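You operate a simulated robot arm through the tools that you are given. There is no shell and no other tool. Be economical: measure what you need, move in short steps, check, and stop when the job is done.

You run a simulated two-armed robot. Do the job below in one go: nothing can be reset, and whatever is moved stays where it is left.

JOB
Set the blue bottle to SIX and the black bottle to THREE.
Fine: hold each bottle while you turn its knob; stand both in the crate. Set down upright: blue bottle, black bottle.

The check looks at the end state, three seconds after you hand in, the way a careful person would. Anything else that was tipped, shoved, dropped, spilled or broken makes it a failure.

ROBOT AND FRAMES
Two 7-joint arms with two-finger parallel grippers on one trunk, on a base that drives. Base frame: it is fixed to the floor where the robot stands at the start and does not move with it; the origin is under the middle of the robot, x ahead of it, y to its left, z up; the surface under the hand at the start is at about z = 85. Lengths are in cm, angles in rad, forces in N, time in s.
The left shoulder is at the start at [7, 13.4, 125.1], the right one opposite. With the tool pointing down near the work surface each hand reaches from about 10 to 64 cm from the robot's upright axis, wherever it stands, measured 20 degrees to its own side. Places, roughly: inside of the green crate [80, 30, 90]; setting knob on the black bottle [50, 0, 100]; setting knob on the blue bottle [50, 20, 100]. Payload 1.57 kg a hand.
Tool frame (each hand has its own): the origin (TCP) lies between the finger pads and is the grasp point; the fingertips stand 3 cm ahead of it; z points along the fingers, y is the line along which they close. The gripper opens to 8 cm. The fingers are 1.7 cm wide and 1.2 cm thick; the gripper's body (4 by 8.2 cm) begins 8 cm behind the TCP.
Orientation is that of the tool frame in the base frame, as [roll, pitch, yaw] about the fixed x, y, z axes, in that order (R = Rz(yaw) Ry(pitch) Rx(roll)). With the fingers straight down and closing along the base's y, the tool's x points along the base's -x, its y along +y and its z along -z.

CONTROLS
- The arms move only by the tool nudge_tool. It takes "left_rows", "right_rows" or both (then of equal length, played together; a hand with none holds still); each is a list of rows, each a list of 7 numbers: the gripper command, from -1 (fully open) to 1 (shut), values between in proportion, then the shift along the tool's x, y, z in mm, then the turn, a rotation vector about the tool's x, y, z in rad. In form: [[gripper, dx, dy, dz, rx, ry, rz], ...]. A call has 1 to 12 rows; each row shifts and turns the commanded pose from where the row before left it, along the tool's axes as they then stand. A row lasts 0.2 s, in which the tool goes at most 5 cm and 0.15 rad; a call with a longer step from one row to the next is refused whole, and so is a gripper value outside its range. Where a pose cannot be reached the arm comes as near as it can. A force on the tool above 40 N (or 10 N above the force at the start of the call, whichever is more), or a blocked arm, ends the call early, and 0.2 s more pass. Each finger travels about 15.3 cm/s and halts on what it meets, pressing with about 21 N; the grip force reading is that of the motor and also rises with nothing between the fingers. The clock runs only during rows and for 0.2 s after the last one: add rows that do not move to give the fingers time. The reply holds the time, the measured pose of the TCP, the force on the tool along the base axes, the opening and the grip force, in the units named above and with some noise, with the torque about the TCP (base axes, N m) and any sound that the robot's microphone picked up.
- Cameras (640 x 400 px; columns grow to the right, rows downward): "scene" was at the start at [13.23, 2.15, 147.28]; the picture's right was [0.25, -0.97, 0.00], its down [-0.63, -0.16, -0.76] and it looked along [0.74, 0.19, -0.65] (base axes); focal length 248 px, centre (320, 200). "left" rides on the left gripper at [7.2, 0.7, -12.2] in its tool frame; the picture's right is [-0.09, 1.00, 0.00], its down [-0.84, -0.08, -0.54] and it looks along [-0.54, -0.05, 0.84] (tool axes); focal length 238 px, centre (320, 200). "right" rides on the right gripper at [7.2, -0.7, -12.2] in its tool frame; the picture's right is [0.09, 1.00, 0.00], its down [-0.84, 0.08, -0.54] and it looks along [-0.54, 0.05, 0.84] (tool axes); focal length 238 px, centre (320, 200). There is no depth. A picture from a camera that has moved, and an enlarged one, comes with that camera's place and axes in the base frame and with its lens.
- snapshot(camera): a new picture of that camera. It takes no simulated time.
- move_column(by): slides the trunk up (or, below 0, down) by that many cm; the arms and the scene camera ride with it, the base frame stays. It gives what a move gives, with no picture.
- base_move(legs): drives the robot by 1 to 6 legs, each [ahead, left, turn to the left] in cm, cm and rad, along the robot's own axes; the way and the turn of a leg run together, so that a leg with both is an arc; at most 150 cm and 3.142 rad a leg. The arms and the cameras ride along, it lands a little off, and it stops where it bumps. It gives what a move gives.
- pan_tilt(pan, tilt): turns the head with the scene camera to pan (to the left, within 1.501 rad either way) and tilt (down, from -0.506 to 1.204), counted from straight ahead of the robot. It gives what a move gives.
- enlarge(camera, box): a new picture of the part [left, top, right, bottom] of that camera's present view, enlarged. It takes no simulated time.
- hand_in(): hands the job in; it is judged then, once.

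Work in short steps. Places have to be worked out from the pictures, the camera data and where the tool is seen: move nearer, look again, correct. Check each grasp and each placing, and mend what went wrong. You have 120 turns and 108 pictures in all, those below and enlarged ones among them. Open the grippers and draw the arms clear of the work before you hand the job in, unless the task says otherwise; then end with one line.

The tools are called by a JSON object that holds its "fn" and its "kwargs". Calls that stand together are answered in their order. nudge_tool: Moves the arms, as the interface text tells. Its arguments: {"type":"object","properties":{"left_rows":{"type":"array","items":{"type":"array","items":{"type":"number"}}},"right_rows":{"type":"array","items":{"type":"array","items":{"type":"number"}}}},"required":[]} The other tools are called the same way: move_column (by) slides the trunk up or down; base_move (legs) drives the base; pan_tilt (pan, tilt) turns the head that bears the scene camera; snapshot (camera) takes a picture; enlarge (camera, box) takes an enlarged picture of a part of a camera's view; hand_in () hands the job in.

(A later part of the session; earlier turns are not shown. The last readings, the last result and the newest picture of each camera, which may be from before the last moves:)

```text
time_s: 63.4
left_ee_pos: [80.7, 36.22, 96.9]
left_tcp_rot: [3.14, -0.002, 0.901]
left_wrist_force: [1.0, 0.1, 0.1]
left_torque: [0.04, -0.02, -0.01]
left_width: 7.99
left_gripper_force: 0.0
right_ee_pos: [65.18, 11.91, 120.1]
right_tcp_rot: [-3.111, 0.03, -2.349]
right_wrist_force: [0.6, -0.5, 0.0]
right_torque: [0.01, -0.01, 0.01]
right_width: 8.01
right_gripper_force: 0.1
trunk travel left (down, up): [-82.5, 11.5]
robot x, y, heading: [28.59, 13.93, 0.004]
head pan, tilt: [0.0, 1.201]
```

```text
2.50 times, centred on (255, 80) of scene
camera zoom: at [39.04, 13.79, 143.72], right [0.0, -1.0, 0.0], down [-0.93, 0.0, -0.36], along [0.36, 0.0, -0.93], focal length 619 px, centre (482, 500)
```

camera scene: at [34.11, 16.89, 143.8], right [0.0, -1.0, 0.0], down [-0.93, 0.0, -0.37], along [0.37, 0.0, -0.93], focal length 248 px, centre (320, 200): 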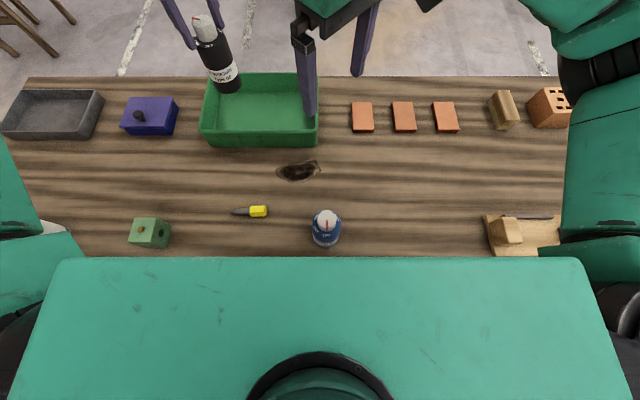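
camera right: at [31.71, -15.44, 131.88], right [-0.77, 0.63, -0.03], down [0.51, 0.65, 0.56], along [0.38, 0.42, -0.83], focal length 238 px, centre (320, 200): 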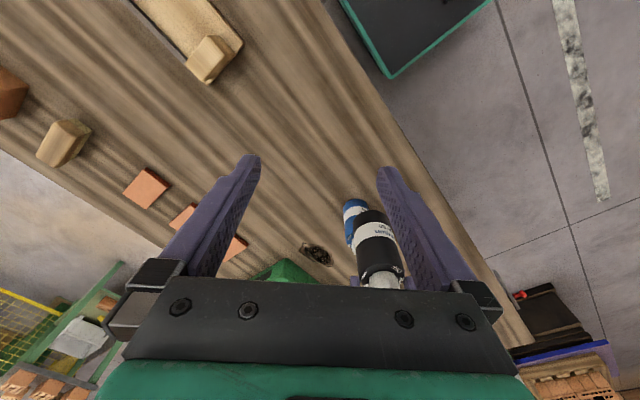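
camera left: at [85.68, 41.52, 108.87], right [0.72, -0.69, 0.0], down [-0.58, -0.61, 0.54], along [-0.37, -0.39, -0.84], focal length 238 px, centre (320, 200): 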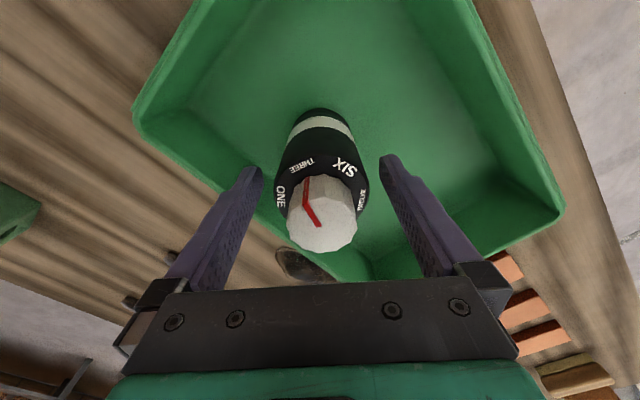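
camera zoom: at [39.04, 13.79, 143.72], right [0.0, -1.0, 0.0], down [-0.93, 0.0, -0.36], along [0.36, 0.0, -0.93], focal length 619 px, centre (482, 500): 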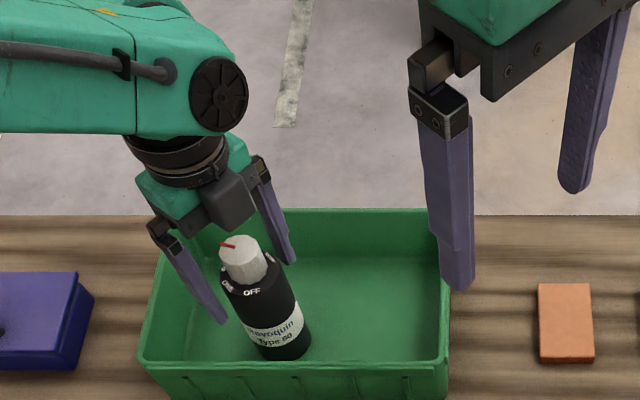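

Black stands in the crate. I'll raise the left hand straight up and begin unwinding its yaw once clear.

{"fn": "nudge_tool", "kwargs": {"left_rows": [[-1, 0, 0, -25, 0, 0, 0], [-1, 0, 0, -25, 0, 0, 0], [-1, 0, 0, -30, 0, 0, 0], [-1, 0, 0, -40, 0, 0, 0], [-1, 0, 0, -40, 0, 0, 0], [-1, 0, 0, -30, 0, 0, 0], [-1, 0, 0, 0, 0, 0, -0.149], [-1, 0, 0, 0, 0, 0, -0.149], [-1, 0, 0, 0, 0, 0, -0.149], [-1, 0, 0, 0, 0, 0, -0.149], [-1, 0, 0, 0, 0, 0, -0.149], [-1, 0, 0, 0, 0, 0, -0.149]]}}

{"fn": "snapshot", "kwargs": {"camera": "scene"}}

```text
time_s: 66.0
left_ee_pos: [80.8, 36.32, 115.81]
left_tcp_rot: [3.139, 0.004, 1.798]
left_wrist_force: [0.2, 0.3, 0.0]
left_torque: [0.0, 0.01, 0.05]
left_width: 7.97
left_gripper_force: 0.1
right_ee_pos: [65.1, 11.94, 120.1]
right_tcp_rot: [-3.109, 0.029, -2.35]
right_wrist_force: [1.1, -0.3, -0.4]
right_torque: [0.0, 0.0, 0.03]
right_width: 8.0
right_gripper_force: 0.1
trunk travel left (down, up): [-82.5, 11.5]
robot x, y, heading: [28.73, 13.78, -0.004]
head pan, tilt: [0.0, 1.201]
```

```text
44 pictures are left
camera scene: at [39.1, 13.87, 143.72], right [0.0, -1.0, 0.0], down [-0.93, 0.0, -0.36], along [0.36, 0.0, -0.93], focal length 248 px, centre (320, 200)
```

scene: 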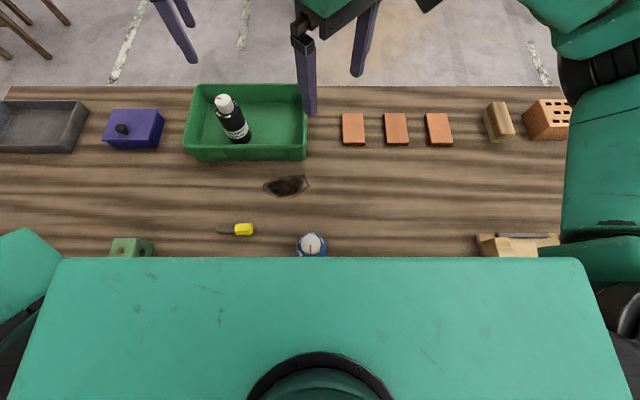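

I'll drive back so the blue bottle is at about [44,8.5] relative to the robot, both hands staying high, and restore the head view.

{"fn": "base_move", "kwargs": {"legs": [[-25.2, 0, 0], [0, -6.6, 0]]}}

{"fn": "pan_tilt", "kwargs": {"pan": 0.25, "tilt": 0.9}}

{"fn": "snapshot", "kwargs": {"camera": "scene"}}

{"fn": "snapshot", "kwargs": {"camera": "right"}}

```text
time_s: 68.5
left_ee_pos: [55.7, 30.62, 115.6]
left_tcp_rot: [-3.141, 0.007, 1.805]
left_wrist_force: [-0.7, 0.6, 1.0]
left_torque: [-0.08, 0.01, -0.02]
left_width: 8.03
left_gripper_force: 0.0
right_ee_pos: [40.18, 6.19, 120.02]
right_tcp_rot: [-3.107, 0.024, -2.341]
right_wrist_force: [0.1, -0.3, -0.2]
right_torque: [-0.07, -0.03, 0.0]
right_width: 7.99
right_gripper_force: 0.1
trunk travel left (down, up): [-82.5, 11.5]
robot x, y, heading: [3.56, 7.18, 0.004]
head pan, tilt: [0.0, 1.201]
```

```text
time_s: 69.2
left_ee_pos: [55.64, 29.72, 115.69]
left_tcp_rot: [3.137, 0.0, 1.805]
left_wrist_force: [0.5, -0.8, -0.4]
left_torque: [0.0, 0.01, 0.01]
left_width: 8.0
left_gripper_force: 0.0
right_ee_pos: [40.2, 5.27, 119.95]
right_tcp_rot: [-3.112, 0.032, -2.342]
right_wrist_force: [-0.2, -0.4, 0.6]
right_torque: [0.06, 0.05, -0.02]
right_width: 8.0
right_gripper_force: 0.0
trunk travel left (down, up): [-82.5, 11.5]
robot x, y, heading: [3.45, 6.97, 0.011]
head pan, tilt: [0.25, 0.901]
```

```text
43 pictures are left
camera scene: at [15.78, 8.89, 145.7], right [0.25, -0.97, 0.0], down [-0.76, -0.2, -0.62], along [0.6, 0.16, -0.78], focal length 248 px, centre (320, 200)
```

scene: 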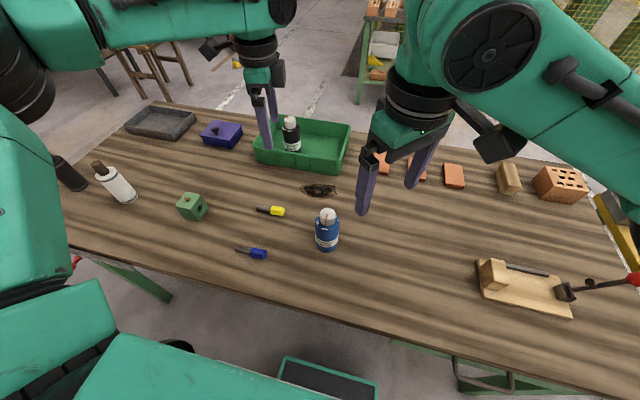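

```text
42 pictures are left
camera right: at [35.11, -0.35, 131.91], right [-0.78, 0.63, -0.03], down [0.5, 0.65, 0.57], along [0.38, 0.42, -0.82], focal length 238 px, centre (320, 200)
```

right: 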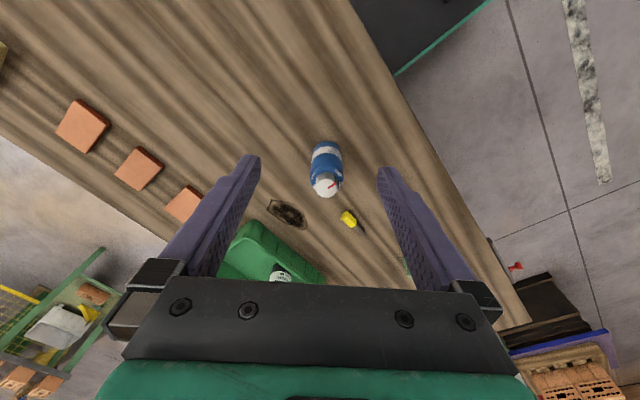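

Blue is at about [47.3,15.5]. I'll lower and tilt the right hand toward a pre-grasp while the left unwinds its yaw aside.

{"fn": "nudge_tool", "kwargs": {"right_rows": [[-1, -8, 4, 30, 0, 0, 0], [-1, -8, 4, 30, 0, 0, 0], [-1, -8, 4, 30, 0, 0, 0], [-1, -8, 4, 30, 0, 0, 0], [-1, -8, 4, 30, 0, 0, 0], [-1, 0, 0, 0, 0, -0.15, 0], [-1, 0, 0, 0, 0, -0.15, 0], [-1, 0, 0, 0, 0, -0.15, 0], [-1, 0, 0, 0, 0, -0.15, 0], [-1, 0, 0, 0, 0, -0.15, 0], [-1, 0, 0, 0, 0, -0.15, 0]], "left_rows": [[-1, 0, 0, 0, 0, 0, -0.15], [-1, 0, 0, 0, 0, 0, -0.15], [-1, 0, 0, 0, 0, 0, -0.15], [-1, 0, 0, 0, 0, 0, -0.15], [-1, 0, 0, 0, 0, 0, -0.15], [-1, 0, 0, 0, 0, 0, -0.15], [-1, 0, 0, 0, 0, 0, -0.15], [-1, 0, 0, 0, 0, 0, -0.15], [-1, 0, 0, 0, 0, 0, -0.15], [-1, 0, 0, 0, 0, 0, -0.15], [-1, 0, 0, 0, 0, 0, -0.15]]}}

{"fn": "snapshot", "kwargs": {"camera": "right"}}

```text
time_s: 71.7
left_ee_pos: [55.39, 30.06, 115.83]
left_tcp_rot: [-3.137, 0.005, -2.826]
left_wrist_force: [-0.1, 0.4, -0.1]
left_torque: [0.0, -0.06, 0.03]
left_width: 8.02
left_gripper_force: 0.0
right_ee_pos: [42.03, 9.88, 105.3]
right_tcp_rot: [-3.08, 0.934, -2.295]
right_wrist_force: [-0.6, 0.6, -0.9]
right_torque: [-0.02, -0.02, 0.02]
right_width: 8.01
right_gripper_force: 0.0
trunk travel left (down, up): [-82.5, 11.5]
robot x, y, heading: [3.42, 7.3, 0.009]
head pan, tilt: [0.25, 0.901]
```

```text
41 pictures are left
camera right: at [32.75, -0.69, 106.65], right [-0.75, 0.65, -0.11], down [-0.04, 0.12, 0.99], along [0.66, 0.75, -0.07], focal length 238 px, centre (320, 200)
```

right: 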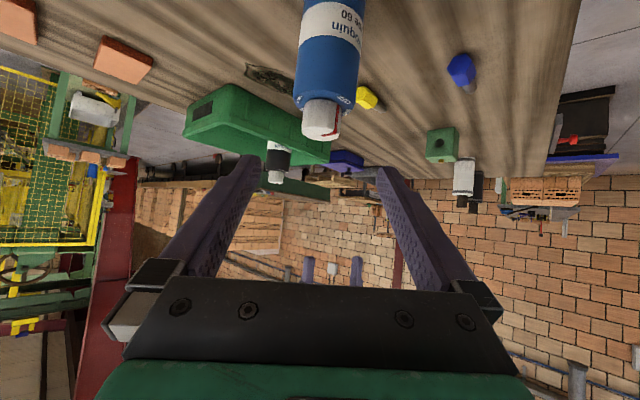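

Tilt achieved and blue is aligned laterally. I'll go straight down to about z=94.

{"fn": "nudge_tool", "kwargs": {"right_rows": [[-1, 22, 0, 16.5, 0, 0, 0], [-1, 22, 0, 16.5, 0, 0, 0], [-1, 22, 0, 16.5, 0, 0, 0], [-1, 22, 0, 16.5, 0, 0, 0], [-1, 0, 0, 0, 0, 0, 0]]}}

{"fn": "snapshot", "kwargs": {"camera": "right"}}

```text
time_s: 72.8
left_ee_pos: [55.48, 29.89, 115.74]
left_tcp_rot: [-3.14, 0.003, -2.83]
left_wrist_force: [0.1, 0.4, -0.1]
left_torque: [0.04, 0.02, -0.02]
left_width: 7.99
left_gripper_force: 0.1
right_ee_pos: [42.14, 9.49, 94.03]
right_tcp_rot: [-3.087, 0.929, -2.302]
right_wrist_force: [-0.5, 0.0, 0.3]
right_torque: [0.0, 0.02, -0.02]
right_width: 8.03
right_gripper_force: 0.1
trunk travel left (down, up): [-82.5, 11.5]
robot x, y, heading: [3.07, 7.26, 0.007]
head pan, tilt: [0.25, 0.901]
```

```text
40 pictures are left
camera right: at [32.88, -1.1, 95.46], right [-0.75, 0.65, -0.11], down [-0.03, 0.12, 0.99], along [0.66, 0.75, -0.07], focal length 238 px, centre (320, 200)
```

right: 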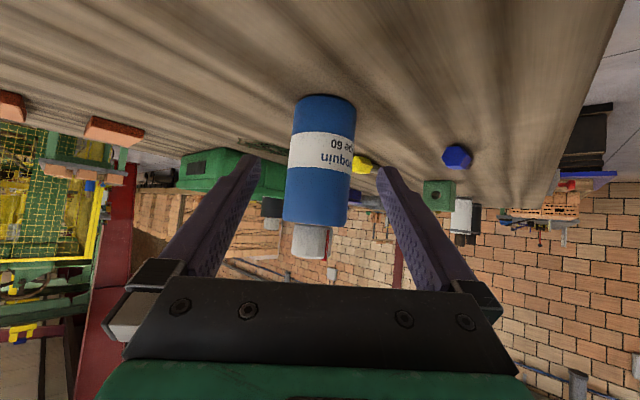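

Blue is centred. I'll advance about 8.7 cm, and then close.

{"fn": "nudge_tool", "kwargs": {"right_rows": [[-1, -3, 0, 22, 0, 0, 0], [-1, -4, 0, 22, 0, 0, 0], [-1, -4, 0, 22, 0, 0, 0], [-1, -4, 0, 21, 0, 0, 0], [-1, 0, 0, 0, 0, 0, 0]]}}

{"fn": "snapshot", "kwargs": {"camera": "right"}}

{"fn": "enlarge", "kwargs": {"camera": "scene", "box": [260, 180, 420, 280]}}

```text
time_s: 74.0
left_ee_pos: [55.51, 29.85, 115.77]
left_tcp_rot: [-3.141, 0.005, -2.831]
left_wrist_force: [0.3, 0.0, 0.1]
left_torque: [0.01, 0.02, -0.01]
left_width: 7.98
left_gripper_force: 0.1
right_ee_pos: [47.71, 15.27, 90.18]
right_tcp_rot: [-3.087, 0.93, -2.299]
right_wrist_force: [0.8, 0.5, 0.0]
right_torque: [0.01, -0.01, 0.01]
right_width: 8.02
right_gripper_force: 0.1
trunk travel left (down, up): [-82.5, 11.5]
robot x, y, heading: [3.77, 6.98, 0.003]
head pan, tilt: [0.25, 0.901]
```

```text
39 pictures are left
camera right: at [38.43, 4.56, 91.63], right [-0.75, 0.65, -0.11], down [-0.03, 0.12, 0.99], along [0.66, 0.75, -0.07], focal length 238 px, centre (320, 200)
```

right: 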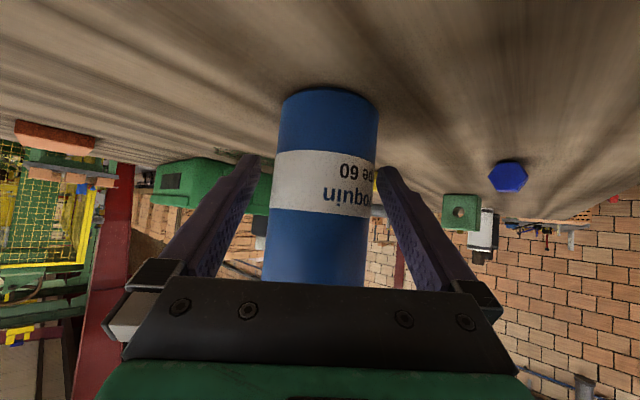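

```text
4.00 times, centred on (340, 230) of scene
camera zoom: at [15.77, 9.04, 145.71], right [0.25, -0.97, 0.0], down [-0.76, -0.2, -0.62], along [0.6, 0.16, -0.78], focal length 991 px, centre (240, 80)
```

zoom: 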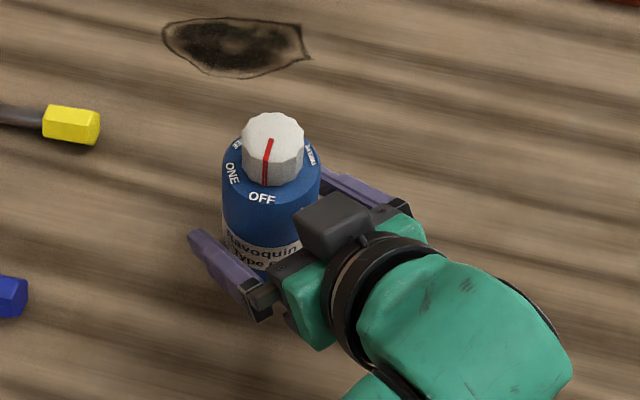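

Well centred. I'll close the right hand on blue, then bring the left hand over the knob.

{"fn": "nudge_tool", "kwargs": {"right_rows": [[-0.3, 0, 0, 0, 0, 0, 0], [0.2, 0, 0, 0, 0, 0, 0], [0.6, 0, 0, 0, 0, 0, 0], [1, 0, 0, 0, 0, 0, 0], [1, 0, 0, 0, 0, 0, 0], [1, 0, 0, 0, 0, 0, 0], [1, 0, 0, 0, 0, 0, 0], [1, 0, 0, 0, 0, 0, 0], [1, 0, 0, 0, 0, 0, 0], [1, 0, 0, 0, 0, 0, 0]], "left_rows": [[-0.3, 0, 0, 0, 0, 0, 0], [-0.3, 0, 0, 0, 0, 0, 0], [-0.3, 0, 0, 0, 0, 0, 0], [-0.3, 0, 0, 0, 0, 0, 0], [-0.3, 23.2, -22.2, 7, 0, 0, 0], [-0.3, 23.2, -22.2, 7, 0, 0, 0], [-0.3, 23.2, -22.2, 7, 0, 0, 0], [-0.3, 23.2, -22.2, 7, 0, 0, 0], [-0.3, 23.2, -22.2, 7, 0, 0, 0], [-0.3, 0, 0, 0, 0, 0, 0]]}}

{"fn": "snapshot", "kwargs": {"camera": "left"}}

```text
time_s: 76.2
left_ee_pos: [48.04, 15.65, 112.25]
left_tcp_rot: [3.142, 0.003, -2.83]
left_wrist_force: [0.7, 0.1, 1.5]
left_torque: [0.04, 0.0, 0.01]
left_width: 5.21
left_gripper_force: 0.1
right_ee_pos: [47.68, 15.04, 90.17]
right_tcp_rot: [-3.089, 0.929, -2.3]
right_wrist_force: [1.4, 0.2, 4.5]
right_torque: [0.22, 0.08, -0.05]
right_width: 5.97
right_gripper_force: 20.7
trunk travel left (down, up): [-82.5, 11.5]
robot x, y, heading: [3.11, 7.15, 0.005]
head pan, tilt: [0.25, 0.901]
```

```text
37 pictures are left
camera left: at [40.87, 14.06, 124.25], right [-0.22, 0.98, 0.0], down [0.82, 0.18, 0.54], along [0.53, 0.12, -0.84], focal length 238 px, centre (320, 200)
```

left: 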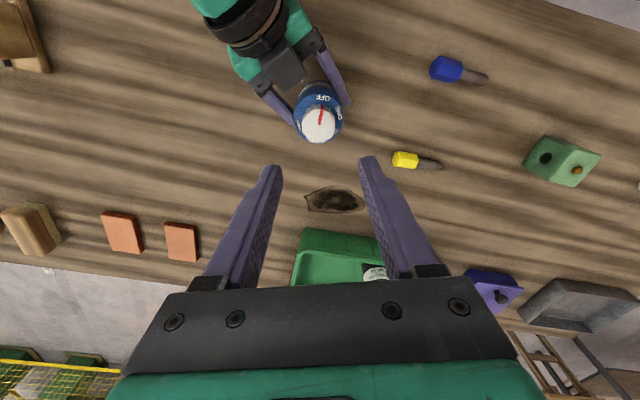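

The knob is about 9 mm along tool x. I'll correct and descend to z≈104.

{"fn": "nudge_tool", "kwargs": {"left_rows": [[-0.3, 8, 1, 0, 0, 0, 0], [-0.3, 0, 0, 27, 0, 0, 0], [-0.3, 0, 0, 27, 0, 0, 0], [-0.3, 0, 0, 27, 0, 0, 0], [-0.3, 0, 0, 0, 0, 0, 0]]}}

{"fn": "enlarge", "kwargs": {"camera": "left", "box": [250, 80, 390, 230]}}

{"fn": "enlarge", "kwargs": {"camera": "scene", "box": [260, 160, 420, 280]}}

```text
time_s: 77.5
left_ee_pos: [47.26, 15.8, 104.11]
left_tcp_rot: [-3.141, 0.002, -2.831]
left_wrist_force: [0.2, -0.1, -0.6]
left_torque: [-0.01, -0.01, 0.03]
left_width: 5.18
left_gripper_force: 0.1
right_ee_pos: [47.77, 15.1, 90.25]
right_tcp_rot: [-3.089, 0.93, -2.301]
right_wrist_force: [1.1, 0.3, 4.8]
right_torque: [0.19, 0.15, 0.02]
right_width: 5.94
right_gripper_force: 20.5
trunk travel left (down, up): [-82.5, 11.5]
robot x, y, heading: [3.6, 7.13, 0.004]
head pan, tilt: [0.25, 0.901]
```

```text
2.67 times, centred on (320, 155) of left
camera zoom: at [40.18, 14.09, 116.0], right [-0.22, 0.98, 0.0], down [0.82, 0.18, 0.54], along [0.53, 0.12, -0.84], focal length 636 px, centre (320, 320)
```

zoom: 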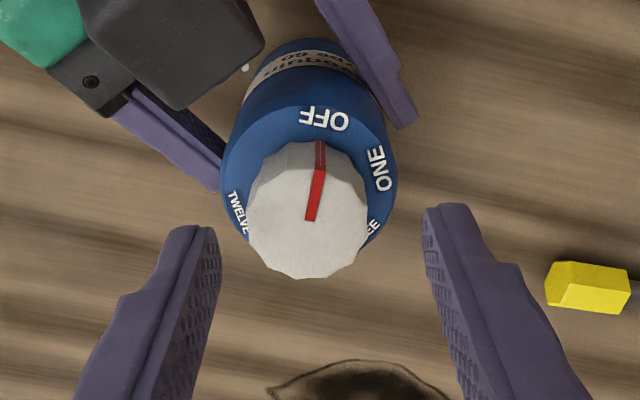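

```text
3.33 times, centred on (340, 220) of scene
camera zoom: at [15.71, 9.06, 145.71], right [0.25, -0.97, 0.0], down [-0.76, -0.2, -0.62], along [0.6, 0.16, -0.78], focal length 826 px, centre (253, 133)
```

zoom: 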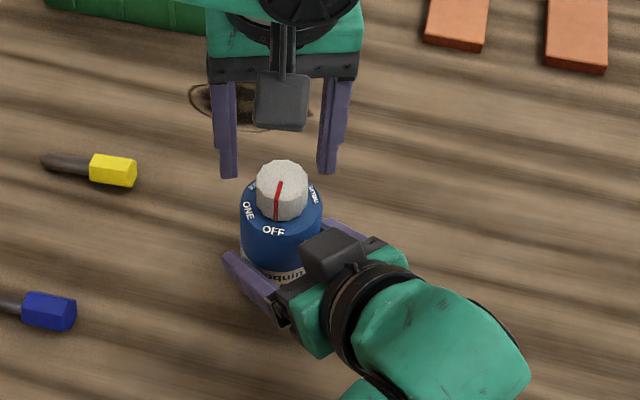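

Nearly centred (y −2.5 mm). I'll correct it, descend to z≈100.3, and close on the knob.

{"fn": "nudge_tool", "kwargs": {"left_rows": [[-0.3, 0, -2.5, 0, 0, 0, 0], [-0.3, 0, 0, 19, 0, 0, 0], [-0.3, 0, 0, 19, 0, 0, 0], [-0.3, 0, 0, 0, 0, 0, 0], [0.2, 0, 0, 0, 0, 0, 0], [0.6, 0, 0, 0, 0, 0, 0], [1, 0, 0, 0, 0, 0, 0], [1, 0, 0, 0, 0, 0, 0]]}}

{"fn": "enlarge", "kwargs": {"camera": "left", "box": [250, 80, 390, 230]}}

```text
time_s: 79.2
left_ee_pos: [47.11, 16.13, 100.56]
left_tcp_rot: [-3.132, 0.008, -2.831]
left_wrist_force: [13.4, -15.4, 11.0]
left_torque: [-0.79, -0.8, -0.06]
left_width: 3.5
left_gripper_force: 21.1
left hand out of reach, approached as far as the arm can: row 2, 3
right_ee_pos: [47.57, 15.26, 90.02]
right_tcp_rot: [-3.091, 0.931, -2.3]
right_wrist_force: [-12.0, 18.9, 0.4]
right_torque: [-0.25, -0.54, 0.01]
right_width: 5.96
right_gripper_force: 20.3
trunk travel left (down, up): [-82.5, 11.5]
robot x, y, heading: [3.49, 7.29, 0.004]
head pan, tilt: [0.25, 0.901]
```

```text
2.67 times, centred on (320, 155) of left
camera zoom: at [39.83, 14.67, 112.5], right [-0.22, 0.98, -0.01], down [0.81, 0.19, 0.55], along [0.54, 0.11, -0.84], focal length 636 px, centre (320, 320)
```

zoom: 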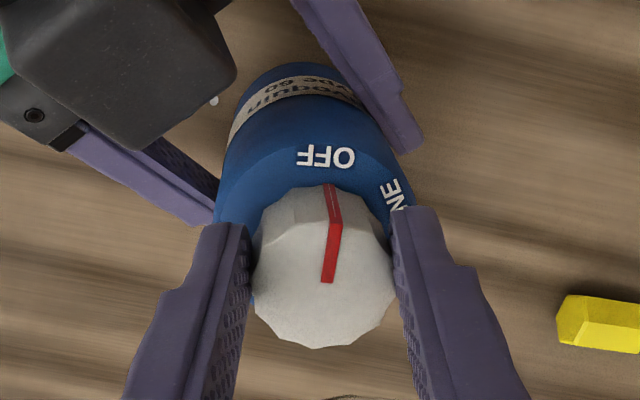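

The left arm is at its inward limit again here (about 20 N of load). I'll release the knob, raise the left hand, and use the right hand to bring the bottle about 3 cm nearer and 1.5 cm left.

{"fn": "nudge_tool", "kwargs": {"left_rows": [[0.3, 0, 0, 0, 0, 0, 0], [-0.3, 0, 0, 0, 0, 0, 0], [-0.3, 0, 0, 0, 0, 0, 0], [-0.3, 0, 0, -25, 0, 0, 0], [-0.3, 0, 0, -25, 0, 0, 0], [-0.3, 0, 0, -25, 0, 0, 0], [-0.3, 0, 0, 0, 0, 0, 0], [-0.3, 0, 0, 0, 0, 0, 0], [-0.3, 0, 0, 0, 0, 0, 0], [-0.3, 0, 0, 0, 0, 0, 0], [-0.3, 0, 0, 0, 0, 0, 0]], "right_rows": [[1, 0, 0, 0, 0, 0, 0], [1, 0, 0, 0, 0, 0, 0], [1, 0, 0, 0, 0, 0, 0], [1, 0, 0, 0, 0, 0, 0], [1, 0, 0, 0, 0, 0, 0], [1, 0, 0, 0, 0, 0, 0], [1, -5, 0, -4, 0, 0, 0], [1, 1.7, 10.8, -2.2, 0, 0, 0], [1, 1.7, 10.8, -2.2, 0, 0, 0], [1, 1.7, 10.8, -2.2, 0, 0, 0], [1, 0, 0, 0, 0, 0, 0]]}}

{"fn": "snapshot", "kwargs": {"camera": "left"}}

```text
time_s: 81.7
left_ee_pos: [46.86, 16.38, 107.99]
left_tcp_rot: [-3.14, 0.002, -2.831]
left_wrist_force: [0.2, -0.9, 0.4]
left_torque: [0.0, -0.01, 0.03]
left_width: 5.19
left_gripper_force: 0.0
right_ee_pos: [44.93, 16.84, 90.62]
right_tcp_rot: [-3.092, 0.927, -2.302]
right_wrist_force: [0.8, 0.1, -2.2]
right_torque: [-0.01, 0.0, -0.02]
right_width: 5.85
right_gripper_force: 21.0
trunk travel left (down, up): [-82.5, 11.5]
robot x, y, heading: [3.93, 7.12, 0.011]
head pan, tilt: [0.25, 0.901]
```

```text
33 pictures are left
camera left: at [39.77, 14.87, 119.94], right [-0.22, 0.98, 0.0], down [0.82, 0.18, 0.54], along [0.53, 0.12, -0.84], focal length 238 px, centre (320, 200)
```

left: 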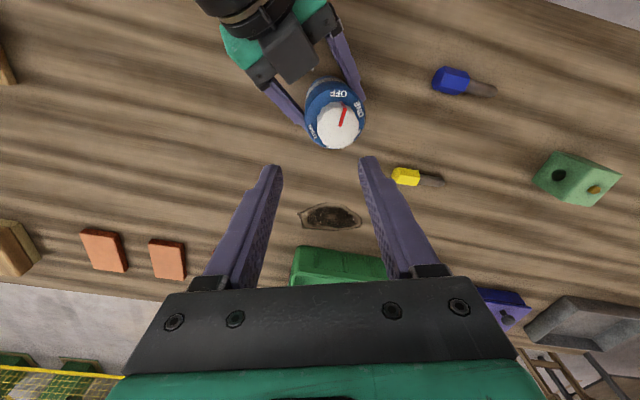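

I'll set blue down, shift the left hand over the knob, and descend partway.

{"fn": "nudge_tool", "kwargs": {"left_rows": [[-0.3, 16, 19, 0, 0, 0, 0], [-0.3, 0, 0, 0, 0, 0, 0], [-0.3, 0, 0, 22, 0, 0, 0], [-0.3, 0, 0, 22, 0, 0, 0], [-0.3, 0, 0, 0, 0, 0, 0]], "right_rows": [[1, 2, 0, 1.5, 0, 0, 0], [1, 2, 0, 1.5, 0, 0, 0], [1, 0, 0, 0, 0, 0, 0], [1, 0, 0, 0, 0, 0, 0], [1, 0, 0, 0, 0, 0, 0]]}}

{"fn": "enlarge", "kwargs": {"camera": "left", "box": [250, 80, 390, 230]}}

```text
time_s: 82.8
left_ee_pos: [44.76, 17.61, 103.77]
left_tcp_rot: [3.141, 0.003, -2.83]
left_wrist_force: [1.1, 1.0, 1.1]
left_torque: [-0.03, -0.02, 0.01]
left_width: 5.18
left_gripper_force: 0.0
right_ee_pos: [45.08, 16.79, 90.15]
right_tcp_rot: [-3.089, 0.931, -2.299]
right_wrist_force: [1.6, 0.1, 0.6]
right_torque: [0.07, 0.01, -0.03]
right_width: 5.84
right_gripper_force: 20.7
trunk travel left (down, up): [-82.5, 11.5]
robot x, y, heading: [3.13, 6.84, 0.006]
head pan, tilt: [0.25, 0.901]
```

```text
2.67 times, centred on (320, 155) of left
camera zoom: at [37.64, 16.04, 115.69], right [-0.22, 0.98, 0.0], down [0.82, 0.18, 0.54], along [0.53, 0.12, -0.84], focal length 636 px, centre (320, 320)
```

zoom: 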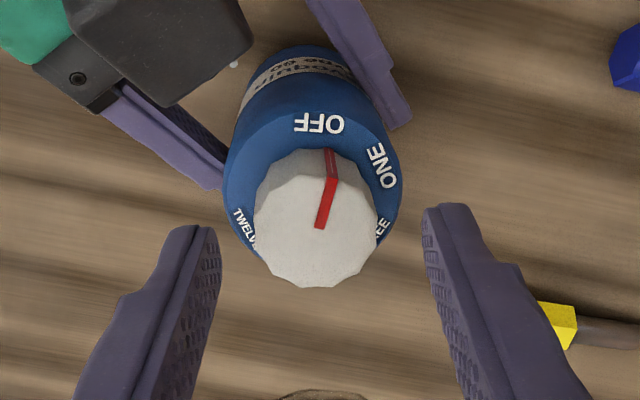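

Centred. I'll descend and grip the knob.

{"fn": "nudge_tool", "kwargs": {"left_rows": [[-0.3, 0, 0, 17, 0, 0, 0], [-0.3, 0, 0, 17, 0, 0, 0], [-0.3, 0, 0, 0, 0, 0, 0], [0.2, 0, 0, 0, 0, 0, 0], [0.6, 0, 0, 0, 0, 0, 0], [1, 0, 0, 0, 0, 0, 0], [1, 0, 0, 0, 0, 0, 0]]}}

```text
time_s: 84.5
left_ee_pos: [44.78, 17.41, 100.2]
left_tcp_rot: [-3.14, 0.001, -2.828]
left_wrist_force: [2.1, 1.4, -2.1]
left_torque: [-0.37, -0.13, -0.04]
left_width: 3.48
left_gripper_force: 21.1
right_ee_pos: [45.09, 16.72, 90.11]
right_tcp_rot: [-3.09, 0.929, -2.3]
right_wrist_force: [-1.8, -1.5, 4.2]
right_torque: [0.42, -0.04, 0.04]
right_width: 5.84
right_gripper_force: 21.0
trunk travel left (down, up): [-82.5, 11.5]
robot x, y, heading: [3.58, 7.38, 0.009]
head pan, tilt: [0.25, 0.901]
```

Clean grip with low side force. I'll turn clockwise 1.2 rad.

{"fn": "nudge_tool", "kwargs": {"left_rows": [[1, 0, 0, 0, 0, 0, 0.15], [1, 0, 0, 0, 0, 0, 0.15], [1, 0, 0, 0, 0, 0, 0.15], [1, 0, 0, 0, 0, 0, 0.15], [1, 0, 0, 0, 0, 0, 0.15], [1, 0, 0, 0, 0, 0, 0.15], [1, 0, 0, 0, 0, 0, 0.15], [1, 0, 0, 0, 0, 0, 0.15], [1, 0, 0, 0, 0, 0, 0]]}}

```text
time_s: 86.5
left_ee_pos: [44.85, 17.48, 100.29]
left_tcp_rot: [3.139, 0.003, 2.251]
left_wrist_force: [1.2, 18.3, 9.7]
left_torque: [0.89, -0.23, 0.14]
left_width: 3.47
left_gripper_force: 20.6
right_ee_pos: [45.08, 16.69, 89.99]
right_tcp_rot: [-3.087, 0.929, -2.3]
right_wrist_force: [2.4, -20.6, -0.8]
right_torque: [0.67, 0.19, 0.01]
right_width: 5.87
right_gripper_force: 21.0
trunk travel left (down, up): [-82.5, 11.5]
robot x, y, heading: [3.22, 7.14, 0.011]
head pan, tilt: [0.25, 0.901]
```

An 18 N side load is building as before. I'll relieve 2 mm toward +y and continue 1.05 rad.

{"fn": "nudge_tool", "kwargs": {"left_rows": [[1, 1.6, 1.3, -1, 0, 0, 0], [1, 0, 0, 0, 0, 0, 0.15], [1, 0, 0, 0, 0, 0, 0.15], [1, 0, 0, 0, 0, 0, 0.15], [1, 0, 1, 0, 0, 0, 0.15], [1, 0, 0, 0, 0, 0, 0.15], [1, 0, 1, 0, 0, 0, 0.15], [1, 0, 0, 0, 0, 0, 0.15], [1, 0, 0, 0, 0, 0, 0]]}}

{"fn": "enlarge", "kwargs": {"camera": "left", "box": [250, 80, 390, 230]}}

```text
time_s: 88.5
left_ee_pos: [45.04, 17.7, 100.43]
left_tcp_rot: [3.134, 0.001, 1.202]
left_wrist_force: [14.1, 1.0, -3.0]
left_torque: [0.21, -0.9, 0.09]
left_width: 3.43
left_gripper_force: 20.9
right_ee_pos: [45.02, 16.99, 90.02]
right_tcp_rot: [-3.093, 0.931, -2.299]
right_wrist_force: [-14.5, -1.2, 3.2]
right_torque: [0.01, -0.57, 0.05]
right_width: 5.84
right_gripper_force: 21.4
trunk travel left (down, up): [-82.5, 11.5]
robot x, y, heading: [3.41, 7.22, 0.011]
head pan, tilt: [0.25, 0.901]
```

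```text
2.67 times, centred on (320, 155) of left
camera zoom: at [48.18, 24.16, 112.42], right [0.9, -0.45, 0.01], down [-0.38, -0.75, 0.54], along [-0.24, -0.49, -0.84], focal length 636 px, centre (320, 320)
```

zoom: 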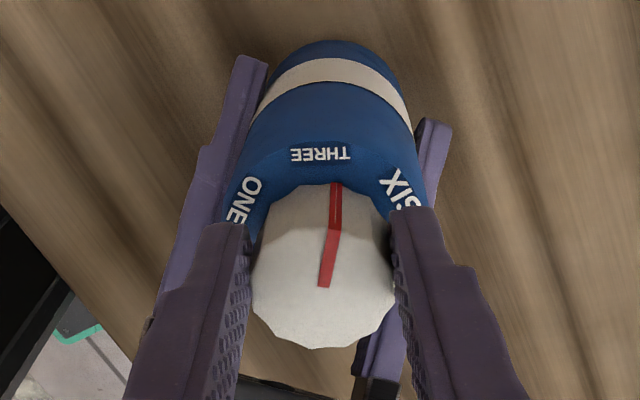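

The pointer is just past THREE, tracking the hand. I'll turn the remaining 0.89 rad with relief.

{"fn": "nudge_tool", "kwargs": {"left_rows": [[1, 0.5, 1.4, 0, 0, 0, 0], [1, 0, 0, 0, 0, 0, 0.148], [1, 0, 0, 0, 0, 0, 0.148], [1, 0, 0.7, 0, 0, 0, 0.148], [1, 0, 0, 0, 0, 0, 0.148], [1, 0, 0.7, 0, 0, 0, 0.148], [1, 0, 0, 0, 0, 0, 0.148], [1, 0, 0, 0, 0, 0, 0]]}}

{"fn": "enlarge", "kwargs": {"camera": "left", "box": [250, 80, 390, 230]}}

```text
time_s: 90.2
left_ee_pos: [45.21, 17.66, 100.58]
left_tcp_rot: [3.138, -0.003, 0.315]
left_wrist_force: [16.8, -10.0, 2.0]
left_torque: [-0.56, -0.81, 0.06]
left_width: 3.47
left_gripper_force: 20.8
right_ee_pos: [44.94, 16.92, 89.97]
right_tcp_rot: [-3.091, 0.929, -2.301]
right_wrist_force: [-17.0, 11.3, -2.8]
right_torque: [-0.41, -0.87, 0.02]
right_width: 5.9
right_gripper_force: 21.0
trunk travel left (down, up): [-82.5, 11.5]
robot x, y, heading: [3.67, 6.77, 0.009]
head pan, tilt: [0.25, 0.901]
```

```text
2.67 times, centred on (320, 155) of left
camera zoom: at [52.15, 19.22, 112.53], right [0.22, -0.98, 0.0], down [-0.82, -0.18, 0.54], along [-0.52, -0.12, -0.84], focal length 636 px, centre (320, 320)
```

zoom: 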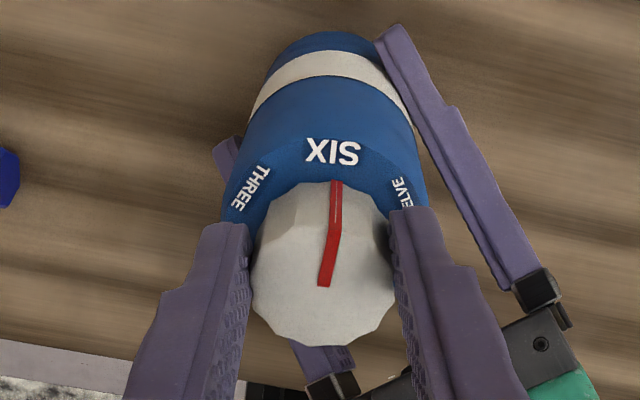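

The pointer seems a few degrees past SIX. I'll turn back 0.07 rad, release, raise, and tilt the camera to look straight down.

{"fn": "nudge_tool", "kwargs": {"left_rows": [[1, 1, 1.5, 0, 0, 0, -0.07], [1, 0, 0, 0, 0, 0, 0], [-0.3, 0, 0, 0, 0, 0, 0], [-0.3, 0, 0, 0, 0, 0, 0], [-0.3, 0, 0, -30, 0, 0, 0], [-0.3, 0, 0, -30, 0, 0, 0], [-0.3, 0, 0, -40, 0, 0, 0], [-0.3, 0, 0, 0, 0, 0.143, 0], [-0.3, 0, 0, 0, 0, 0.143, 0], [-0.3, 0, 0, 0, 0, 0.143, 0], [-0.3, 0, 0, 0, 0, 0.143, 0], [-0.3, 0, 0, 0, 0, 0, 0]]}}

{"fn": "snapshot", "kwargs": {"camera": "left"}}

```text
time_s: 92.8
left_ee_pos: [45.22, 17.38, 110.42]
left_tcp_rot: [3.139, -0.576, 0.388]
left_wrist_force: [0.6, 0.0, -0.3]
left_torque: [0.0, 0.04, 0.02]
left_width: 5.2
left_gripper_force: 0.1
right_ee_pos: [44.87, 16.83, 90.16]
right_tcp_rot: [-3.09, 0.929, -2.3]
right_wrist_force: [-0.7, -0.1, -2.3]
right_torque: [-0.04, 0.06, 0.02]
right_width: 5.82
right_gripper_force: 20.7
trunk travel left (down, up): [-82.5, 11.5]
robot x, y, heading: [3.42, 6.94, 0.006]
head pan, tilt: [0.25, 0.901]
```

```text
29 pictures are left
camera left: at [44.89, 16.63, 124.31], right [0.3, -0.95, -0.05], down [-0.95, -0.3, 0.0], along [-0.01, 0.05, -1.0], focal length 238 px, centre (320, 200)
```

left: 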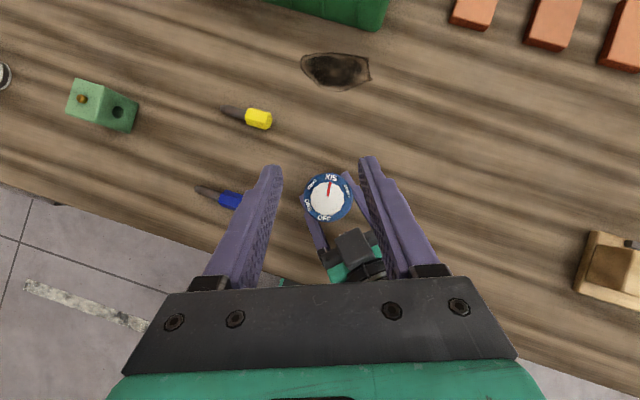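

Straight above; enlarging.

{"fn": "enlarge", "kwargs": {"camera": "left", "box": [292, 167, 364, 227]}}

```text
6.67 times, centred on (328, 197) of left
camera zoom: at [44.89, 16.63, 124.31], right [0.3, -0.95, -0.05], down [-0.95, -0.3, 0.0], along [-0.01, 0.05, -1.0], focal length 1589 px, centre (267, 220)
```

zoom: 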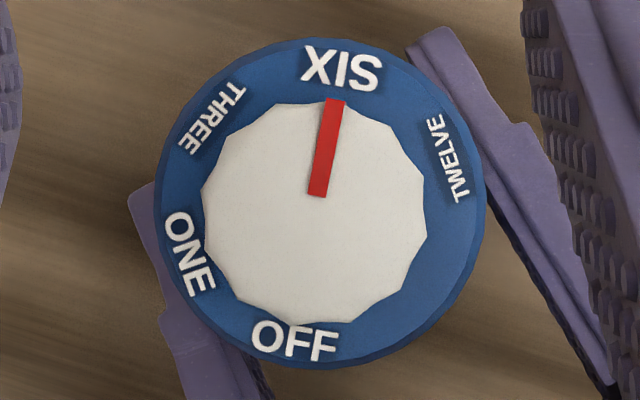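

Blue's pointer is right on SIX. I'll lower the last millimetre, release the right hand, and back it out, while the left hand untilts.

{"fn": "nudge_tool", "kwargs": {"right_rows": [[1, 1.2, 0, 0.9, 0, 0, 0], [1, 0, 0, 0, 0, 0, 0], [-0.6, 0, 0, 0, 0, 0, 0], [-1, 0, 0, 0, 0, 0, 0], [-1, 0, 0, 0, 0, 0, 0], [-1, 0, 0, -15, 0, 0, 0], [-1, 0, 0, -25, 0, 0, 0], [-1, 0, 0, -30, 0, 0, 0], [-1, 0, 0, -30, 0, 0, 0], [-1, 0, -15, -15, 0, 0, 0], [-1, 0, -15, -15, 0, 0, 0], [-1, 0, 0, 0, 0, 0, 0]], "left_rows": [[-1, 0, 0, 0, 0, 0, 0], [-1, 0, 0, 0, 0, 0, 0], [-1, 0, 0, 0, 0, 0, 0], [-1, 0, 0, 0, 0, -0.143, 0], [-1, 0, 0, 0, 0, -0.143, 0], [-1, 0, 0, 0, 0, -0.143, 0], [-1, 0, 0, 0, 0, -0.143, 0], [-1, 0, 0, 0, 0, 0, -0.13], [-1, 0, 0, 0, 0, 0, -0.13], [-1, 0, 0, 0, 0, 0, -0.13], [-1, 0, 0, 0, 0, 0, -0.13], [-1, 0, 0, 0, 0, 0, 0]]}}

{"fn": "nudge_tool", "kwargs": {"right_rows": [[-1, 0, 0, 0, 0, 0.15, 0], [-1, 0, 0, 0, 0, 0.15, 0], [-1, 0, 0, 0, 0, 0.15, 0], [-1, 0, 0, 0, 0, 0.15, 0], [-1, 0, 0, 0, 0, 0.15, 0], [-1, 0, 0, 0, 0, 0.15, 0], [-1, 0, 0, -40, 0, 0, 0], [-1, 0, 0, -40, 0, 0, 0], [-1, 0, 0, -40, 0, 0, 0], [-1, 0, 0, -40, 0, 0, 0], [-1, 0, 0, -40, 0, 0, 0]]}}

{"fn": "snapshot", "kwargs": {"camera": "scene"}}

```text
time_s: 95.5
left_ee_pos: [45.31, 17.45, 110.51]
left_tcp_rot: [3.14, 0.0, 0.907]
left_wrist_force: [-0.9, 0.4, -0.4]
left_torque: [0.0, 0.01, -0.02]
left_width: 7.96
left_gripper_force: 0.0
right_ee_pos: [40.17, 7.42, 97.96]
right_tcp_rot: [-3.09, 0.928, -2.3]
right_wrist_force: [-0.3, -0.2, -0.5]
right_torque: [0.02, -0.01, 0.01]
right_width: 8.0
right_gripper_force: 0.1
trunk travel left (down, up): [-82.5, 11.5]
robot x, y, heading: [3.62, 7.09, 0.005]
head pan, tilt: [0.25, 0.901]
```

```text
time_s: 97.8
left_ee_pos: [45.18, 17.4, 110.47]
left_tcp_rot: [3.138, 0.0, 0.907]
left_wrist_force: [0.4, 0.3, -0.5]
left_torque: [-0.02, 0.0, -0.01]
left_width: 7.99
left_gripper_force: 0.1
right_ee_pos: [38.43, 7.26, 117.81]
right_tcp_rot: [-3.109, 0.028, -2.342]
right_wrist_force: [0.3, -0.2, -0.4]
right_torque: [-0.01, 0.01, 0.0]
right_width: 7.99
right_gripper_force: 0.0
trunk travel left (down, up): [-82.5, 11.5]
robot x, y, heading: [3.45, 7.41, 0.008]
head pan, tilt: [0.25, 0.901]
```

```text
27 pictures are left
camera scene: at [15.7, 9.08, 145.7], right [0.25, -0.97, 0.0], down [-0.76, -0.2, -0.62], along [0.6, 0.16, -0.78], focal length 248 px, centre (320, 200)
```

scene: 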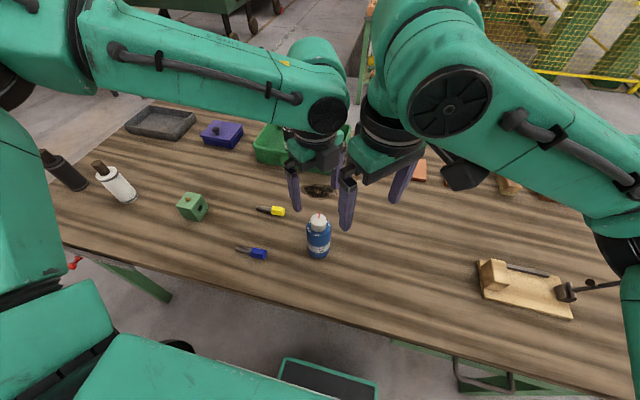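

Blue stands free. I'll drive 9 cm right for left-hand reach.

{"fn": "base_move", "kwargs": {"legs": [[0, -9, 0]]}}

{"fn": "nudge_tool", "kwargs": {"left_rows": [[-1, 22, -18.5, 0, 0, 0, 0], [-1, 22, -18.5, 0, 0, 0, 0], [-1, 24, -18, 0, 0, 0, 0], [-1, 0, 0, 20, 0, 0, 0], [-1, 0, 0, 20, 0, 0, 0], [-1, 0, 0, 20, 0, 0, 0], [-1, 0, 0, 0, 0, 0, 0]]}}

{"fn": "snapshot", "kwargs": {"camera": "left"}}

```text
time_s: 99.0
left_ee_pos: [45.36, 9.01, 110.47]
left_tcp_rot: [3.136, 0.001, 0.908]
left_wrist_force: [-1.1, 0.0, 0.2]
left_torque: [-0.05, -0.01, -0.02]
left_width: 8.0
left_gripper_force: 0.0
right_ee_pos: [38.64, -1.08, 117.83]
right_tcp_rot: [-3.108, 0.026, -2.339]
right_wrist_force: [-0.3, 1.1, 0.0]
right_torque: [0.0, 0.01, -0.04]
right_width: 8.0
right_gripper_force: 0.1
trunk travel left (down, up): [-82.5, 11.5]
robot x, y, heading: [3.45, -1.55, 0.005]
head pan, tilt: [0.25, 0.901]
```

```text
time_s: 100.5
left_ee_pos: [45.05, 17.34, 104.3]
left_tcp_rot: [3.138, 0.001, 0.906]
left_wrist_force: [0.1, -0.5, 0.5]
left_torque: [0.0, -0.01, 0.01]
left_width: 8.02
left_gripper_force: 0.0
right_ee_pos: [38.67, -1.56, 117.75]
right_tcp_rot: [-3.109, 0.029, -2.338]
right_wrist_force: [-0.4, -0.6, -0.4]
right_torque: [-0.01, -0.01, 0.01]
right_width: 7.98
right_gripper_force: 0.1
trunk travel left (down, up): [-82.5, 11.5]
robot x, y, heading: [3.45, -1.88, 0.009]
head pan, tilt: [0.25, 0.901]
```

```text
26 pictures are left
camera left: at [49.97, 22.65, 116.27], right [0.73, -0.69, 0.0], down [-0.58, -0.61, 0.54], along [-0.37, -0.4, -0.84], focal length 238 px, centre (320, 200)
```

left: 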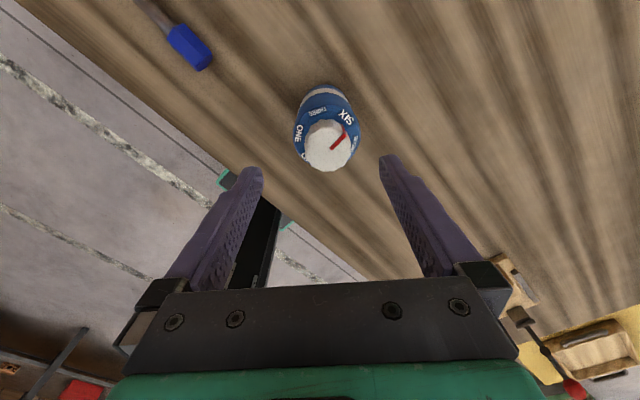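

The knob is about 9 mm along both tool x and y. I'll correct it, descend to z≈99.5 and check.

{"fn": "nudge_tool", "kwargs": {"left_rows": [[-1, 8, 8, 0, 0, 0, 0], [-1, 0, 0, 24, 0, 0, 0], [-1, 0, 0, 24, 0, 0, 0], [-1, 0, 0, 0, 0, 0, 0]]}}

{"fn": "snapshot", "kwargs": {"camera": "left"}}

```text
time_s: 101.5
left_ee_pos: [46.36, 17.34, 99.65]
left_tcp_rot: [3.139, -0.002, 0.908]
left_wrist_force: [0.7, 0.4, 0.2]
left_torque: [-0.01, 0.03, 0.03]
left_width: 8.01
left_gripper_force: 0.1
right_ee_pos: [38.55, -1.4, 117.78]
right_tcp_rot: [-3.111, 0.031, -2.339]
right_wrist_force: [-0.3, 0.9, 0.5]
right_torque: [-0.03, -0.03, 0.0]
right_width: 7.98
right_gripper_force: 0.1
trunk travel left (down, up): [-82.5, 11.5]
robot x, y, heading: [3.67, -1.7, 0.013]
head pan, tilt: [0.25, 0.901]
```

```text
25 pictures are left
camera left: at [51.29, 22.62, 111.68], right [0.73, -0.69, 0.0], down [-0.58, -0.61, 0.54], along [-0.37, -0.4, -0.84], focal length 238 px, centre (320, 200)
```

left: 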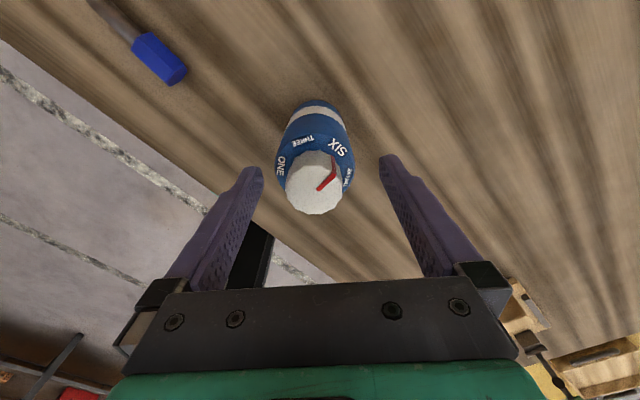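

One more 4 mm shift in x, then descend to z≈94.5 and close.

{"fn": "nudge_tool", "kwargs": {"left_rows": [[-1, 4, 0, 0, 0, 0, 0], [-1, 0, 0, 17, 0, 0, 0], [-1, 0, 0, 17, 0, 0, 0], [-1, 0, 0, 17, 0, 0, 0], [-1, 0, 0, 0, 0, 0, 0], [-0.4, 0, 0, 0, 0, 0, 0], [0.2, 0, 0, 0, 0, 0, 0], [0.6, 0, 0, 0, 0, 0, 0], [1, 0, 0, 0, 0, 0, 0], [1, 0, 0, 0, 0, 0, 0]]}}

{"fn": "snapshot", "kwargs": {"camera": "left"}}

```text
time_s: 103.8
left_ee_pos: [46.57, 17.9, 94.65]
left_tcp_rot: [3.138, 0.001, 0.907]
left_wrist_force: [-0.7, -0.1, -0.6]
left_torque: [0.01, -0.03, -0.04]
left_width: 5.89
left_gripper_force: 21.1
right_ee_pos: [38.69, -1.37, 117.83]
right_tcp_rot: [-3.11, 0.031, -2.339]
right_wrist_force: [0.6, 0.6, -0.6]
right_torque: [0.0, -0.01, 0.01]
right_width: 8.02
right_gripper_force: 0.0
trunk travel left (down, up): [-82.5, 11.5]
robot x, y, heading: [3.86, -1.73, 0.006]
head pan, tilt: [0.25, 0.901]
```

```text
24 pictures are left
camera left: at [51.44, 23.14, 106.59], right [0.73, -0.69, 0.0], down [-0.58, -0.61, 0.54], along [-0.37, -0.4, -0.84], focal length 238 px, centre (320, 200)
```

left: 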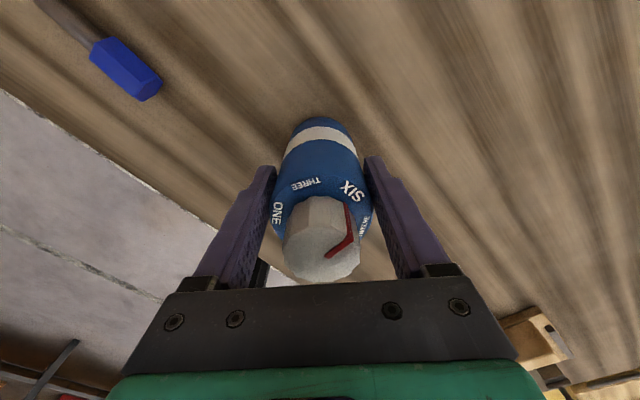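

Grip is good (5.89 cm). I'll lift 20 cm.

{"fn": "nudge_tool", "kwargs": {"left_rows": [[1, 0, 0, -15, 0, 0, 0], [1, 0, 0, -20, 0, 0, 0], [1, 0, 0, -20, 0, 0, 0], [1, 0, 0, -20, 0, 0, 0], [1, 0, 0, -20, 0, 0, 0], [1, 0, 0, -25, 0, 0, 0], [1, 0, 0, -25, 0, 0, 0], [1, 0, 0, -25, 0, 0, 0], [1, 0, 0, -30, 0, 0, 0], [1, 0, 0, 0, 0, 0, 0]]}}

{"fn": "pan_tilt", "kwargs": {"pan": 0, "tilt": 1.2}}

{"fn": "base_move", "kwargs": {"legs": [[0, 6.8, 0], [26, 0, 0]]}}

{"fn": "snapshot", "kwargs": {"camera": "scene"}}

```text
time_s: 106.0
left_ee_pos: [46.31, 17.91, 114.6]
left_tcp_rot: [3.14, 0.0, 0.909]
left_wrist_force: [0.2, 0.6, -2.3]
left_torque: [0.01, -0.05, 0.0]
left_width: 5.91
left_gripper_force: 20.8
right_ee_pos: [38.76, -1.56, 117.82]
right_tcp_rot: [-3.11, 0.03, -2.339]
right_wrist_force: [0.4, -0.4, 0.1]
right_torque: [0.02, 0.03, 0.01]
right_width: 8.0
right_gripper_force: 0.0
trunk travel left (down, up): [-82.5, 11.5]
robot x, y, heading: [3.01, -2.03, 0.01]
head pan, tilt: [0.25, 0.901]
```

```text
time_s: 106.8
left_ee_pos: [46.52, 17.95, 114.45]
left_tcp_rot: [3.139, 0.0, 0.908]
left_wrist_force: [-0.2, 0.8, -2.4]
left_torque: [0.04, -0.02, 0.04]
left_width: 5.89
left_gripper_force: 21.2
right_ee_pos: [38.67, -1.46, 117.71]
right_tcp_rot: [-3.108, 0.03, -2.339]
right_wrist_force: [0.1, 0.4, 0.1]
right_torque: [0.02, 0.01, -0.02]
right_width: 8.01
right_gripper_force: 0.1
trunk travel left (down, up): [-82.5, 11.5]
robot x, y, heading: [3.38, -1.4, 0.007]
head pan, tilt: [0.0, 1.201]
```

```text
time_s: 109.3
left_ee_pos: [72.97, 25.28, 114.56]
left_tcp_rot: [3.137, -0.001, 0.912]
left_wrist_force: [-0.5, -0.3, -1.5]
left_torque: [0.02, -0.02, -0.02]
left_width: 5.91
left_gripper_force: 20.5
right_ee_pos: [65.22, 6.07, 117.88]
right_tcp_rot: [-3.11, 0.032, -2.335]
right_wrist_force: [0.1, -0.1, 0.6]
right_torque: [-0.01, -0.01, 0.01]
right_width: 8.03
right_gripper_force: 0.1
trunk travel left (down, up): [-82.5, 11.5]
robot x, y, heading: [30.32, 5.49, 0.016]
head pan, tilt: [0.0, 1.201]
```

```text
23 pictures are left
camera scene: at [40.72, 5.78, 143.74], right [0.01, -1.0, 0.0], down [-0.93, -0.01, -0.36], along [0.36, 0.0, -0.93], focal length 248 px, centre (320, 200)
```

scene: 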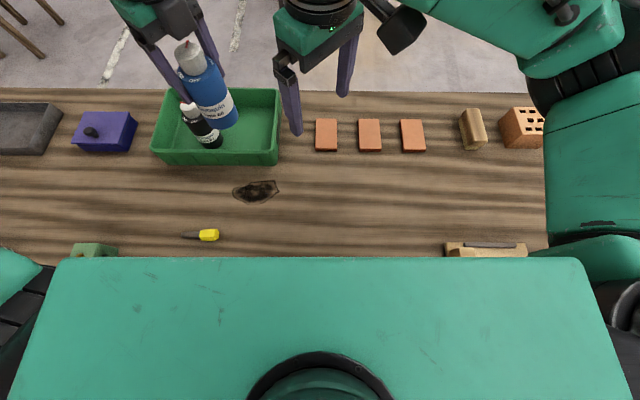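

Robot at about [30.3,5.5], black stands in the crate at about [80,35]. I'll extend blue 8 cm to about [81,25.3].

{"fn": "nudge_tool", "kwargs": {"left_rows": [[1, 16.3, 21, 0, 0, 0, 0], [1, 16.3, 21, 0, 0, 0, 0], [1, 16.3, 21, 0, 0, 0, 0], [1, 0, 0, 0, 0, 0, 0]]}}

{"fn": "snapshot", "kwargs": {"camera": "left"}}

{"fn": "enlarge", "kwargs": {"camera": "scene", "box": [120, 20, 300, 180]}}

```text
time_s: 110.3
left_ee_pos: [81.04, 25.15, 114.4]
left_tcp_rot: [3.141, 0.0, 0.912]
left_wrist_force: [0.8, -0.2, -3.2]
left_torque: [0.04, -0.01, -0.01]
left_width: 5.9
left_gripper_force: 20.7
right_ee_pos: [65.5, 5.95, 117.81]
right_tcp_rot: [-3.11, 0.03, -2.336]
right_wrist_force: [-0.2, 0.6, 0.6]
right_torque: [-0.01, -0.02, -0.02]
right_width: 8.03
right_gripper_force: 0.0
trunk travel left (down, up): [-82.5, 11.5]
robot x, y, heading: [30.4, 5.65, 0.014]
head pan, tilt: [0.0, 1.201]
```

```text
22 pictures are left
camera left: at [85.96, 30.39, 126.49], right [0.73, -0.68, 0.0], down [-0.57, -0.61, 0.54], along [-0.37, -0.4, -0.84], focal length 238 px, centre (320, 200)
```

left: 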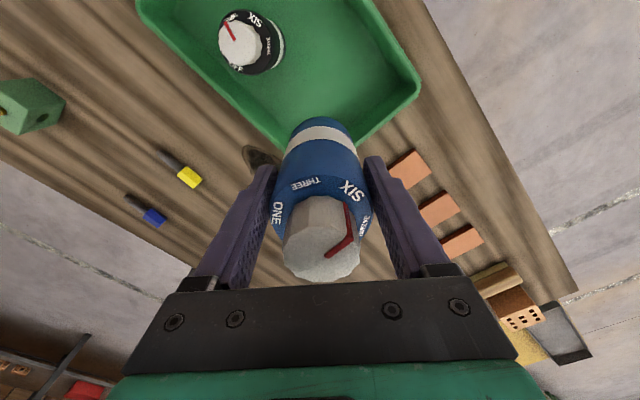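

```text
2.50 times, centred on (210, 100) of scene
camera zoom: at [40.93, 5.72, 143.72], right [0.01, -1.0, 0.0], down [-0.93, -0.01, -0.36], along [0.36, 0.0, -0.93], focal length 619 px, centre (595, 450)
```

zoom: 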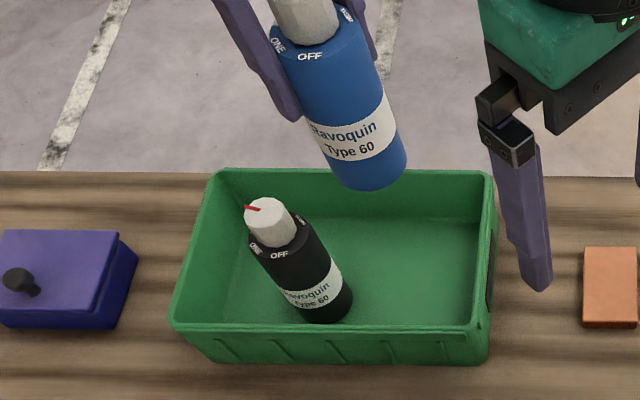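

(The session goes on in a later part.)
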